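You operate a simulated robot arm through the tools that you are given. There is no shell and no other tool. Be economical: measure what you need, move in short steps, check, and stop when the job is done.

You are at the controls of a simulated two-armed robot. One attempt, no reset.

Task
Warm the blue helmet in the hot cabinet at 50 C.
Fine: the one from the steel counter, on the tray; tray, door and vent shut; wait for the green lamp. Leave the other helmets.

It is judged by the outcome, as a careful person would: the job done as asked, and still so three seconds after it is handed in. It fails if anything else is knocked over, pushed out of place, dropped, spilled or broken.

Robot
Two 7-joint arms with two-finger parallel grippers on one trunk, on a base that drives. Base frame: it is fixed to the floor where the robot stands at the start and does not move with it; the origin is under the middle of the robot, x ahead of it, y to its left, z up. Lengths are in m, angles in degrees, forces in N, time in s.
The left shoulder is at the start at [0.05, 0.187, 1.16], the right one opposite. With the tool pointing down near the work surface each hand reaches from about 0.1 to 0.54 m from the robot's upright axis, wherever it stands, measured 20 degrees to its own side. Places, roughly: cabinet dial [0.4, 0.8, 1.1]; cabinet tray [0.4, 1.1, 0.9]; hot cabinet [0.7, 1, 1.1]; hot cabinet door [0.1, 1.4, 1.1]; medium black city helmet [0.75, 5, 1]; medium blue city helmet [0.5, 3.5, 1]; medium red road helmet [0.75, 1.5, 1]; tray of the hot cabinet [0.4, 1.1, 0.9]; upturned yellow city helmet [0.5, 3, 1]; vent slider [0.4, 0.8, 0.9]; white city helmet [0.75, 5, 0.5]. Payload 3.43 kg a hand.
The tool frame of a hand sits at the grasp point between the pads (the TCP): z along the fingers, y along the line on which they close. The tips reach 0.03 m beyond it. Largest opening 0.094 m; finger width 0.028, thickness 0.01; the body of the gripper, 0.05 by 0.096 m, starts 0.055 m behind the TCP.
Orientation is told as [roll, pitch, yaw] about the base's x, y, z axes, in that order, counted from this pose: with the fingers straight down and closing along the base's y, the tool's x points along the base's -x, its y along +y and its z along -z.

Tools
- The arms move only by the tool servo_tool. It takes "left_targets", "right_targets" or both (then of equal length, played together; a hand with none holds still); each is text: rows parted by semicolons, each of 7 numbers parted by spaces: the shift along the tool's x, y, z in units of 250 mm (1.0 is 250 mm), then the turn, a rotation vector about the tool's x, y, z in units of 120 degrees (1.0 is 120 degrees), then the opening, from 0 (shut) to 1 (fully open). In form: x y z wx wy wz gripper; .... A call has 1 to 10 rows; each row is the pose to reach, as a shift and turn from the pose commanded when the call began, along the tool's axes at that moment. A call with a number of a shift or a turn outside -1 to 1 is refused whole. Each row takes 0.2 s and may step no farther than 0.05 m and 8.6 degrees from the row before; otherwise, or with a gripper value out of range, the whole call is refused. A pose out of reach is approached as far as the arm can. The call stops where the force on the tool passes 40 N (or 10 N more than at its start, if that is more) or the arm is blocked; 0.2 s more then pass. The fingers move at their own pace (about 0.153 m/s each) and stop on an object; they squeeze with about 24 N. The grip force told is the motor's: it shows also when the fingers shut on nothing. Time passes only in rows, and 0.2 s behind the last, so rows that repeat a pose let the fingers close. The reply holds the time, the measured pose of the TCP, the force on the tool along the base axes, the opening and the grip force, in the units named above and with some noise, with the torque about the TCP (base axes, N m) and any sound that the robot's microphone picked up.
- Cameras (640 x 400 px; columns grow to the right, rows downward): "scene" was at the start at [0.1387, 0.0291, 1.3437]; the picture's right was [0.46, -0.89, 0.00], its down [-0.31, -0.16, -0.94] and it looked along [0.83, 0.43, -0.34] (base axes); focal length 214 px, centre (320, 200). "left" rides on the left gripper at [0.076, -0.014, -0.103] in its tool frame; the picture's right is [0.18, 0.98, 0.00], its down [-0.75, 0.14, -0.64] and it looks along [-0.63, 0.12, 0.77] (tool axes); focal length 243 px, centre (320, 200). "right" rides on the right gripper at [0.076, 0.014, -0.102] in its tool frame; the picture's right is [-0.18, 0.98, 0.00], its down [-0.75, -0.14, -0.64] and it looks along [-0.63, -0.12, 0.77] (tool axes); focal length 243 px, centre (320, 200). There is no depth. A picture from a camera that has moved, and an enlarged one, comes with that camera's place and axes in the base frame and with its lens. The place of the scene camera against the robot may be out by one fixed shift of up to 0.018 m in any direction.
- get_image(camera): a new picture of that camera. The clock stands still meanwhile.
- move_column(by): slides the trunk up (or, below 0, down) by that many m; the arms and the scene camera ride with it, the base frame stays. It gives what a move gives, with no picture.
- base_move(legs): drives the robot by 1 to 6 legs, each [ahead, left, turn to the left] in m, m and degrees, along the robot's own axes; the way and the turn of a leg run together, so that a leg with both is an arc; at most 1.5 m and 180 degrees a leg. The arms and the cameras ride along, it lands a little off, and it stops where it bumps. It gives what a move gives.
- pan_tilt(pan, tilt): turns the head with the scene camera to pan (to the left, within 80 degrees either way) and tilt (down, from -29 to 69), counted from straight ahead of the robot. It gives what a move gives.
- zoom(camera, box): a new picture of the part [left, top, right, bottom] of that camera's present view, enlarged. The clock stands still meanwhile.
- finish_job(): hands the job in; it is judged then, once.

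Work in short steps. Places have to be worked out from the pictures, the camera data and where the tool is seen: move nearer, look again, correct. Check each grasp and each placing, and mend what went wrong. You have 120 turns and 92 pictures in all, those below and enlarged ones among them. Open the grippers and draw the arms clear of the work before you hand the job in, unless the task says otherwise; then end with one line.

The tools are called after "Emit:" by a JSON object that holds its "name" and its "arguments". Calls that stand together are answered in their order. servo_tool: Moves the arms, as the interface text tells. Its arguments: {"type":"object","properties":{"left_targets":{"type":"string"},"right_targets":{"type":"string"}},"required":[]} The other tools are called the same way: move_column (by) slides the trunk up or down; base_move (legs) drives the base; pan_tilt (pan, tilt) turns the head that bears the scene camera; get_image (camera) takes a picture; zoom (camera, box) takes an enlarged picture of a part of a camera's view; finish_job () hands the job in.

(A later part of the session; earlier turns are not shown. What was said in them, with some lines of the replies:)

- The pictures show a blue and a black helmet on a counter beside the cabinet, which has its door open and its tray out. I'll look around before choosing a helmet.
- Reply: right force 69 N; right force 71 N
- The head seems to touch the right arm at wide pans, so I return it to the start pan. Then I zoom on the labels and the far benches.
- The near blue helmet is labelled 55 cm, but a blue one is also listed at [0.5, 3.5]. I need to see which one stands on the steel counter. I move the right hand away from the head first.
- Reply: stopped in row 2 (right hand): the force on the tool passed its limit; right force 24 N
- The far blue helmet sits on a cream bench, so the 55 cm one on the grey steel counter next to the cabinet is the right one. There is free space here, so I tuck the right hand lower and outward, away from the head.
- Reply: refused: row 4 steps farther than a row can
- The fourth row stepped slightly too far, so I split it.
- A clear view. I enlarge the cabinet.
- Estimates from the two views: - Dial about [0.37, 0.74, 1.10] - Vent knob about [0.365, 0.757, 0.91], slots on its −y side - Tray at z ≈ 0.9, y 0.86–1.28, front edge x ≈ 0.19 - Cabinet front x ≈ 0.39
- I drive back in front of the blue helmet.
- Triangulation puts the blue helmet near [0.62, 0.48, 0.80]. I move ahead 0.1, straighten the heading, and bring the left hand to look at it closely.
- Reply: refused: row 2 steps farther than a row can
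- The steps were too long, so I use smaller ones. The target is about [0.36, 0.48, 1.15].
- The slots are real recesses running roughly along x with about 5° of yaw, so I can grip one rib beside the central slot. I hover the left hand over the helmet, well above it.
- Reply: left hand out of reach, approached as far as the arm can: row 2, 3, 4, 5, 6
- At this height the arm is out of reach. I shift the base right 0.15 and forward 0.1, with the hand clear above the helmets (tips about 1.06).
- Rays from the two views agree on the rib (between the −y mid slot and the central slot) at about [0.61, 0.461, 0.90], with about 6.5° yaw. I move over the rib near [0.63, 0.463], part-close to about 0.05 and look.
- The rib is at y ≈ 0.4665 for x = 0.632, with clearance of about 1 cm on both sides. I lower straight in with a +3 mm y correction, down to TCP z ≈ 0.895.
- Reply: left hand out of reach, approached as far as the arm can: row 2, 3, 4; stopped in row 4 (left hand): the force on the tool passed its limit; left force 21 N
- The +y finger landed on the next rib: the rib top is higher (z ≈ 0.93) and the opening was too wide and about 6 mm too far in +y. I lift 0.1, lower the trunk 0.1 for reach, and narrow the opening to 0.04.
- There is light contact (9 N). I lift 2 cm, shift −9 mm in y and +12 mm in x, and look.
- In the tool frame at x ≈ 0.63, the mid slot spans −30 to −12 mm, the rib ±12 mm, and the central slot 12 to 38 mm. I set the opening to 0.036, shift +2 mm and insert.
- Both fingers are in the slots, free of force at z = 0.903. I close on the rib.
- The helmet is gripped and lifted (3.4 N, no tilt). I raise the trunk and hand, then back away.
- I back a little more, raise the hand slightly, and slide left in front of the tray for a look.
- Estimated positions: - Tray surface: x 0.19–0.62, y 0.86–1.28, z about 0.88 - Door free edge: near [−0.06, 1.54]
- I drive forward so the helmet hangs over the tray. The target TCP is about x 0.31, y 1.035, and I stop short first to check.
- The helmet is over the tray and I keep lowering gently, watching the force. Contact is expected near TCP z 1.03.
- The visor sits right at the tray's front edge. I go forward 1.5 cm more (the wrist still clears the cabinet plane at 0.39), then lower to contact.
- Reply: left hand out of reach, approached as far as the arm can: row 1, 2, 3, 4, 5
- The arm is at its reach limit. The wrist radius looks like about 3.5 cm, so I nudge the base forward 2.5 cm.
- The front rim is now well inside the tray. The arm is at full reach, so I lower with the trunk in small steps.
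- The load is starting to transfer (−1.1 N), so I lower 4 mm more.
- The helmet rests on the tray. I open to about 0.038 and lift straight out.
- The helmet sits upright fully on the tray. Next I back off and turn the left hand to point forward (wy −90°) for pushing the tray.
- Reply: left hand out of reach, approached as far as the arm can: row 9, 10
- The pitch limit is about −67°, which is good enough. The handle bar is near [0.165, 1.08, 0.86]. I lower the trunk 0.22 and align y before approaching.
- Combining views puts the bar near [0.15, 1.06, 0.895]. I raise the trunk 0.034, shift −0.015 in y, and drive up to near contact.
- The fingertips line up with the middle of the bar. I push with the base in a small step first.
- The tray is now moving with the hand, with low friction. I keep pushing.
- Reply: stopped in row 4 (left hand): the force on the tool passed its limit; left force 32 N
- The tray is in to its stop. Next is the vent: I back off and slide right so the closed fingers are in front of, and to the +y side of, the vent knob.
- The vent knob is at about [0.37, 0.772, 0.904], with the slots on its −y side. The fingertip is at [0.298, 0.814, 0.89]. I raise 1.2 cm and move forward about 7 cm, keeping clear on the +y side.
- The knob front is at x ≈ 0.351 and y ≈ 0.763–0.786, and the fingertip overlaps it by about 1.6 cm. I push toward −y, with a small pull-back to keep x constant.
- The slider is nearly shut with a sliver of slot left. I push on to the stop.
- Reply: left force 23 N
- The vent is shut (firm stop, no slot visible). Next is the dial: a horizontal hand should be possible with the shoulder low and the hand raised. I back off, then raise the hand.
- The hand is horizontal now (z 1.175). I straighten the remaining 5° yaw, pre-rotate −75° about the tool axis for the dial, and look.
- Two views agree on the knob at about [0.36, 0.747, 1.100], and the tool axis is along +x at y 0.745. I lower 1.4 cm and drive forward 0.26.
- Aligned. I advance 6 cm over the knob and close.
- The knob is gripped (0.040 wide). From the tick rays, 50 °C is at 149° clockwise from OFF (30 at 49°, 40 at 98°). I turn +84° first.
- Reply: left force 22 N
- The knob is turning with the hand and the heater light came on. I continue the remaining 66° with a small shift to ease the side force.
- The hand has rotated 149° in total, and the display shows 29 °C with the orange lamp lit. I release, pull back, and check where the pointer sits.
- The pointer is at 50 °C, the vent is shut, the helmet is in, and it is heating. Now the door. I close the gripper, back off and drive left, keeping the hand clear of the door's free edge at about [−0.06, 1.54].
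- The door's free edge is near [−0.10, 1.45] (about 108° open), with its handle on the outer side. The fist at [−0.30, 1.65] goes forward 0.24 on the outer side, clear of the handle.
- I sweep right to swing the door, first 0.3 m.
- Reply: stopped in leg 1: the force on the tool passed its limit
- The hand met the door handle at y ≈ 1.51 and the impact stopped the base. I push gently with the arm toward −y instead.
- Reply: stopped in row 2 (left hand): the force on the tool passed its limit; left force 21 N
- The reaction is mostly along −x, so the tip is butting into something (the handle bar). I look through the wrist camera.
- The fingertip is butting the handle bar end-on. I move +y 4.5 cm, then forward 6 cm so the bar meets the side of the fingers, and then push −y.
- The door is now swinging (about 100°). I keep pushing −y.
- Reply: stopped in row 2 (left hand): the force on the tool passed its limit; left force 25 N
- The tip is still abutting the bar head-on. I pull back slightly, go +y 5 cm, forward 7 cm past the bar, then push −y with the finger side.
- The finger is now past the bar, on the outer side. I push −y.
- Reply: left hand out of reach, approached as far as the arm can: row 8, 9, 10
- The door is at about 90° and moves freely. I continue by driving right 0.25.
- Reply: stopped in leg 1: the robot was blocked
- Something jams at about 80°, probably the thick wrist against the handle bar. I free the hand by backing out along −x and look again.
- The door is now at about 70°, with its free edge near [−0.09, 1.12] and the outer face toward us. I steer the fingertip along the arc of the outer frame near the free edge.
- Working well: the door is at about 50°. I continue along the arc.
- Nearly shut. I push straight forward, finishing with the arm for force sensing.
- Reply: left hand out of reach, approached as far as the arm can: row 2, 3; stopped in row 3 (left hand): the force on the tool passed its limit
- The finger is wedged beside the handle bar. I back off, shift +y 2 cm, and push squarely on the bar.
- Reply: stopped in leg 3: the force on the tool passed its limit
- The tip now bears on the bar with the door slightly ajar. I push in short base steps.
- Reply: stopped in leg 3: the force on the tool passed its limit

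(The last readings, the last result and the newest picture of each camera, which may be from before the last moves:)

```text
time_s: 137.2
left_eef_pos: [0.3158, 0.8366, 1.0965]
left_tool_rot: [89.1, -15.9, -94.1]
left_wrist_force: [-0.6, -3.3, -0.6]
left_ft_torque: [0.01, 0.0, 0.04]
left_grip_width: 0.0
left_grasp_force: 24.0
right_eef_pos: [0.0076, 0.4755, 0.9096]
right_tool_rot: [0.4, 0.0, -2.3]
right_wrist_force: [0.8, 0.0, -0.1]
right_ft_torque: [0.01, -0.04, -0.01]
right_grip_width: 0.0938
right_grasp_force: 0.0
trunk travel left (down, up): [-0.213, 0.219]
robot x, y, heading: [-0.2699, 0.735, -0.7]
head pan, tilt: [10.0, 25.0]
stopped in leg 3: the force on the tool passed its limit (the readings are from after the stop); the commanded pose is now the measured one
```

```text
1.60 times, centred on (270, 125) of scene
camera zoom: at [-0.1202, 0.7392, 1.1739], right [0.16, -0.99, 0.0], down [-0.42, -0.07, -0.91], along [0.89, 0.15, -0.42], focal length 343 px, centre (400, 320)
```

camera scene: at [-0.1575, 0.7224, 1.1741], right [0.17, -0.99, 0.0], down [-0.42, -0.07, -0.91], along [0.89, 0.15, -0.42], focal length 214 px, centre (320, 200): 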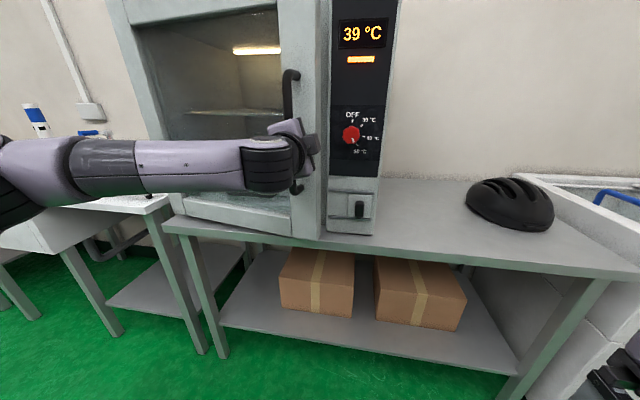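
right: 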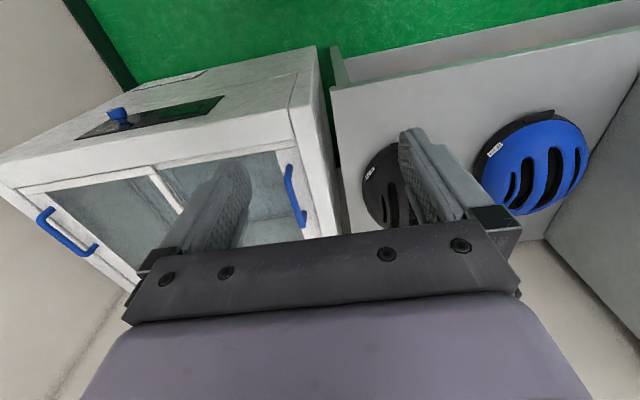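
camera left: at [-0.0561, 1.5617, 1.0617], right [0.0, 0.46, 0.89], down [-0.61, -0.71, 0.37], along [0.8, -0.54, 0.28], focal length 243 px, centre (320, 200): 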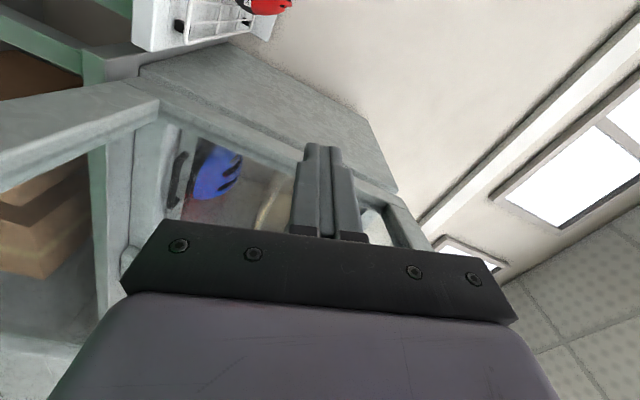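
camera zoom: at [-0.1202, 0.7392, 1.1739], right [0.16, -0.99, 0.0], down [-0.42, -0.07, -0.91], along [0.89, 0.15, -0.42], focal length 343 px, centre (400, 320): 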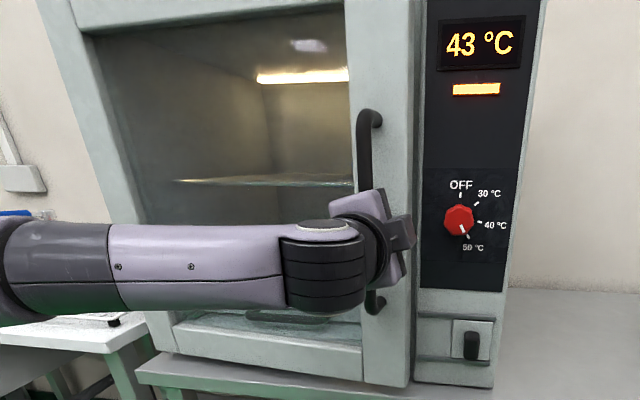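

It is up to 43 °C and the door meets firm resistance, so it looks shut. I back away to look.

Emit:
{"name": "base_move", "arguments": {"legs": [[-0.35, 0, 0]]}}

Emit:
{"name": "zoom", "arguments": {"camera": "scene", "box": [190, 40, 470, 240]}}

```text
time_s: 139.4
left_eef_pos: [-0.0325, 0.8407, 1.0961]
left_tool_rot: [89.1, -16.0, -94.1]
left_wrist_force: [1.0, -0.2, 0.0]
left_ft_torque: [0.04, -0.01, 0.04]
left_grip_width: 0.0
left_grasp_force: 23.9
right_eef_pos: [-0.3418, 0.4803, 0.9094]
right_tool_rot: [0.3, 0.1, -2.4]
right_wrist_force: [0.0, -0.3, -0.6]
right_ft_torque: [0.02, -0.01, -0.04]
right_grip_width: 0.094
right_grasp_force: 0.1
trunk travel left (down, up): [-0.213, 0.219]
robot x, y, heading: [-0.6171, 0.746, -0.8]
head pan, tilt: [10.0, 25.0]
```

```text
2.00 times, centred on (330, 140) of scene
camera zoom: at [-0.4696, 0.744, 1.1739], right [0.16, -0.99, 0.0], down [-0.42, -0.07, -0.91], along [0.89, 0.14, -0.42], focal length 429 px, centre (300, 320)
```

zoom: 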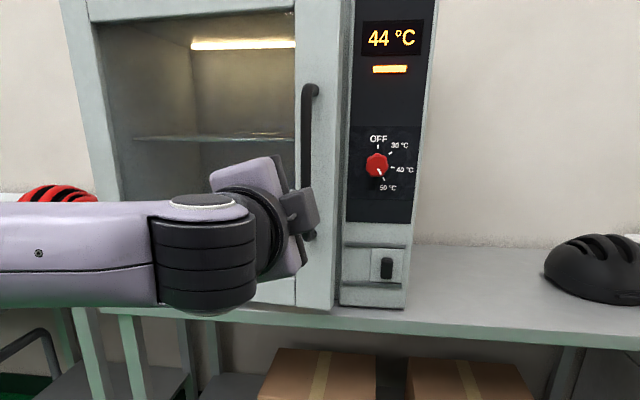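

The door appears flush. I drive right to view the gap line from the side while it warms.

Emit:
{"name": "base_move", "arguments": {"legs": [[-0.1, -0.55, 0]]}}

Emit:
{"name": "pan_tilt", "arguments": {"pan": 30, "tilt": 15}}

Emit:
{"name": "get_image", "arguments": {"camera": "scene"}}

```text
time_s: 142.7
left_eef_pos: [-0.1364, 0.294, 1.0958]
left_tool_rot: [89.2, -16.1, -93.1]
left_wrist_force: [-0.1, -0.2, 0.3]
left_ft_torque: [0.0, -0.01, 0.01]
left_grip_width: 0.0
left_grasp_force: 23.9
right_eef_pos: [-0.4386, -0.073, 0.9098]
right_tool_rot: [0.3, 0.0, -1.4]
right_wrist_force: [-0.5, -0.2, 0.1]
right_ft_torque: [-0.02, -0.01, -0.04]
right_grip_width: 0.094
right_grasp_force: 0.1
trunk travel left (down, up): [-0.213, 0.219]
robot x, y, heading: [-0.713, 0.1805, 0.2]
head pan, tilt: [10.0, 25.0]
```

```text
time_s: 143.5
left_eef_pos: [-0.1365, 0.2942, 1.0965]
left_tool_rot: [89.1, -16.0, -92.8]
left_wrist_force: [-0.8, 0.8, -0.3]
left_ft_torque: [-0.04, -0.03, -0.03]
left_grip_width: 0.0
left_grasp_force: 24.4
right_eef_pos: [-0.4396, -0.0726, 0.9093]
right_tool_rot: [0.3, 0.1, -1.3]
right_wrist_force: [0.4, 0.0, -0.3]
right_ft_torque: [-0.02, 0.0, 0.03]
right_grip_width: 0.0941
right_grasp_force: 0.1
trunk travel left (down, up): [-0.213, 0.219]
robot x, y, heading: [-0.7168, 0.1852, 0.5]
head pan, tilt: [30.0, 15.0]
```

```text
4 pictures are left
camera scene: at [-0.5817, 0.2189, 1.1901], right [0.5, -0.86, 0.0], down [-0.22, -0.13, -0.97], along [0.83, 0.49, -0.26], focal length 214 px, centre (320, 200)
```

scene: 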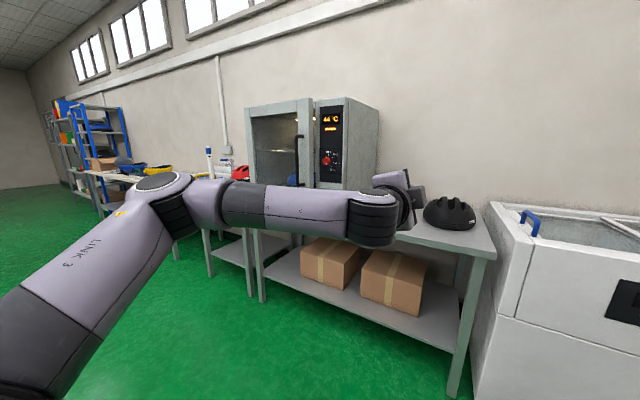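

Emit:
{"name": "zoom", "arguments": {"camera": "scene", "box": [240, 90, 390, 195]}}

```text
3.81 times, centred on (315, 142) of scene
camera zoom: at [-0.5817, 0.2189, 1.1901], right [0.5, -0.86, 0.0], down [-0.22, -0.13, -0.97], along [0.83, 0.49, -0.26], focal length 817 px, centre (339, 419)
```

zoom: 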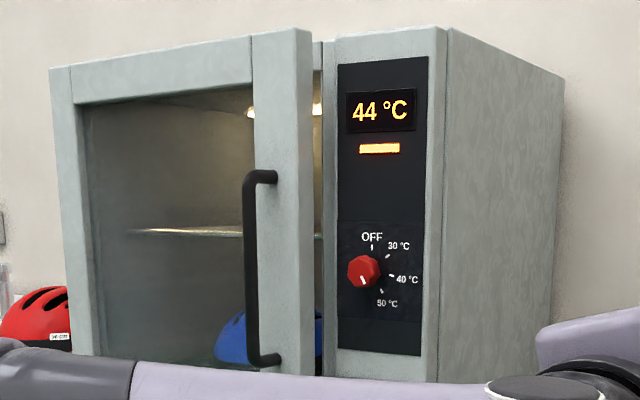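

The door is still ajar by a few centimetres. The finger wedged on the bar probably dragged it back open when I retreated. I go back and push on the frame strip at y ≈ 0.815, clear of the bar.

Emit:
{"name": "base_move", "arguments": {"legs": [[0, 0.523, -0.5], [0.3, 0, 0]]}}

```text
time_s: 148.2
left_eef_pos: [0.1648, 0.8003, 1.0962]
left_tool_rot: [89.1, -15.9, -93.8]
left_wrist_force: [0.4, -0.4, 0.9]
left_ft_torque: [0.0, 0.04, -0.03]
left_grip_width: 0.0
left_grasp_force: 24.0
right_eef_pos: [-0.1457, 0.4374, 0.9091]
right_tool_rot: [0.4, 0.2, -2.1]
right_wrist_force: [0.2, -0.3, -0.2]
right_ft_torque: [-0.01, -0.02, 0.0]
right_grip_width: 0.0939
right_grasp_force: 0.0
trunk travel left (down, up): [-0.213, 0.219]
robot x, y, heading: [-0.4183, 0.6978, -0.8]
head pan, tilt: [30.0, 15.0]
```

Emit:
{"name": "base_move", "arguments": {"legs": [[0, 0.011, 0.8], [0.09, 0, 0]]}}

Emit:
{"name": "base_move", "arguments": {"legs": [[0.015, 0, 0], [0.015, 0, 0], [0.015, 0, 0], [0.015, 0, 0], [0.015, 0, 0], [0.015, 0, 0]]}}

```text
time_s: 149.6
left_eef_pos: [0.2522, 0.8208, 1.0955]
left_tool_rot: [89.1, -16.0, -92.8]
left_wrist_force: [-0.5, -0.4, -0.6]
left_ft_torque: [0.02, -0.02, -0.03]
left_grip_width: 0.0
left_grasp_force: 24.0
right_eef_pos: [-0.0505, 0.4526, 0.9097]
right_tool_rot: [0.3, 0.1, -1.2]
right_wrist_force: [0.2, -0.3, -1.1]
right_ft_torque: [0.0, 0.03, 0.02]
right_grip_width: 0.094
right_grasp_force: 0.0
trunk travel left (down, up): [-0.213, 0.219]
robot x, y, heading: [-0.3304, 0.7094, 0.3]
head pan, tilt: [30.0, 15.0]
```

```text
time_s: 152.2
left_eef_pos: [0.3407, 0.8226, 1.0966]
left_tool_rot: [89.1, -16.0, -92.8]
left_wrist_force: [-0.1, -0.3, 0.3]
left_ft_torque: [0.01, 0.02, -0.03]
left_grip_width: 0.0
left_grasp_force: 23.2
right_eef_pos: [0.0395, 0.4525, 0.9089]
right_tool_rot: [0.3, 0.0, -1.1]
right_wrist_force: [0.3, -0.8, -0.2]
right_ft_torque: [0.01, -0.03, -0.02]
right_grip_width: 0.0943
right_grasp_force: 0.0
trunk travel left (down, up): [-0.213, 0.219]
robot x, y, heading: [-0.2385, 0.7093, 0.5]
head pan, tilt: [30.0, 15.0]
```

The tip is at 0.371 with no resistance yet, so I keep creeping in.

Emit:
{"name": "base_move", "arguments": {"legs": [[0.01, 0, 0], [0.01, 0, 0], [0.01, 0, 0], [0.01, 0, 0]]}}

```text
time_s: 154.1
left_eef_pos: [0.3711, 0.8235, 1.0963]
left_tool_rot: [88.9, -15.9, -92.8]
left_wrist_force: [-15.6, 3.7, -0.2]
left_ft_torque: [-0.01, -0.08, 0.33]
left_grip_width: 0.0
left_grasp_force: 24.0
right_eef_pos: [0.0731, 0.4556, 0.9107]
right_tool_rot: [0.3, 0.0, -1.0]
right_wrist_force: [0.7, -0.3, 0.0]
right_ft_torque: [0.01, 0.01, 0.01]
right_grip_width: 0.0938
right_grasp_force: 0.1
trunk travel left (down, up): [-0.213, 0.219]
robot x, y, heading: [-0.2058, 0.7131, 0.6]
head pan, tilt: [30.0, 15.0]
stopped in leg 4: the force on the tool passed its limit (the readings are from after the stop); the commanded pose is now the measured one
```

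A pure −x stop now, 5 cm deeper than before: the door is shut. I back straight out and look from the side.

Emit:
{"name": "base_move", "arguments": {"legs": [[-0.4, 0, 0], [-0.1, -0.5, 0]]}}

Emit:
{"name": "zoom", "arguments": {"camera": "scene", "box": [240, 90, 390, 195]}}

```text
time_s: 159.1
left_eef_pos: [-0.1149, 0.3205, 1.0946]
left_tool_rot: [88.7, -16.1, -93.2]
left_wrist_force: [-0.7, 0.3, 0.6]
left_ft_torque: [-0.02, 0.0, -0.02]
left_grip_width: 0.0
left_grasp_force: 23.9
right_eef_pos: [-0.4163, -0.0442, 0.91]
right_tool_rot: [0.3, 0.2, -1.4]
right_wrist_force: [-0.2, 0.8, -0.3]
right_ft_torque: [0.0, 0.03, -0.01]
right_grip_width: 0.0942
right_grasp_force: 0.0
trunk travel left (down, up): [-0.213, 0.219]
robot x, y, heading: [-0.6887, 0.2151, 0.2]
head pan, tilt: [30.0, 15.0]
```

```text
3.81 times, centred on (315, 142) of scene
camera zoom: at [-0.5583, 0.2471, 1.1901], right [0.5, -0.86, 0.0], down [-0.22, -0.13, -0.97], along [0.83, 0.49, -0.26], focal length 817 px, centre (339, 419)
```

zoom: 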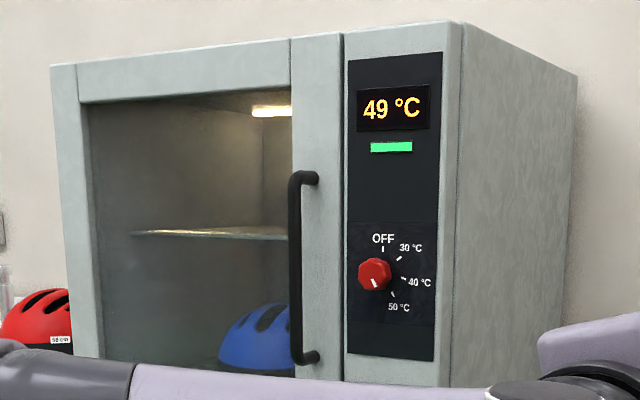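

The door is flush and the green lamp is lit at 49 °C. I open the gripper, let some seconds pass, and check once more.

Emit:
{"name": "servo_tool", "arguments": {"left_targets": "0 0 0 0 0 0 0.5; 0 0 0 0 0 0 1; 0 0 0 0 0 0 1; 0 0 0 0 0 0 1; 0 0 0 0 0 0 1; 0 0 0 0 0 0 1; 0 0 0 0 0 0 1; 0 0 0 0 0 0 1; 0 0 0 0 0 0 1; 0 0 0 0 0 0 1"}}

Emit:
{"name": "zoom", "arguments": {"camera": "scene", "box": [220, 80, 500, 260]}}

```text
time_s: 161.3
left_eef_pos: [-0.1155, 0.321, 1.0936]
left_tool_rot: [88.6, -15.9, -93.2]
left_wrist_force: [-1.0, -0.1, -0.1]
left_ft_torque: [-0.01, -0.02, 0.03]
left_grip_width: 0.0941
left_grasp_force: 0.1
right_eef_pos: [-0.4158, -0.0445, 0.9089]
right_tool_rot: [0.3, 0.1, -1.3]
right_wrist_force: [-0.5, -0.2, -1.0]
right_ft_torque: [-0.02, 0.01, -0.02]
right_grip_width: 0.094
right_grasp_force: 0.0
trunk travel left (down, up): [-0.213, 0.219]
robot x, y, heading: [-0.6991, 0.2097, 0.1]
head pan, tilt: [30.0, 15.0]
```

```text
2.22 times, centred on (360, 170) of scene
camera zoom: at [-0.5583, 0.2472, 1.1901], right [0.5, -0.86, 0.0], down [-0.22, -0.13, -0.97], along [0.83, 0.49, -0.26], focal length 477 px, centre (231, 267)
```

zoom: 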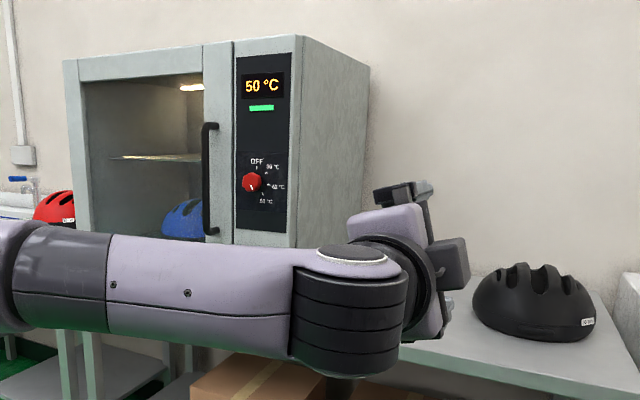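

The display reads 50 °C with the green lamp lit and the door shut. The helmet is inside, the other helmets are untouched, the grippers are open and the arms are clear. I hand the job in.

Emit:
{"name": "finish_job", "arguments": {}}

```text
The job is handed in.
```

The blue helmet from the steel counter is warming on the tray in the hot cabinet: dial at 50 °C, display at 50 °C, green lamp lit, and tray, door and vent shut.
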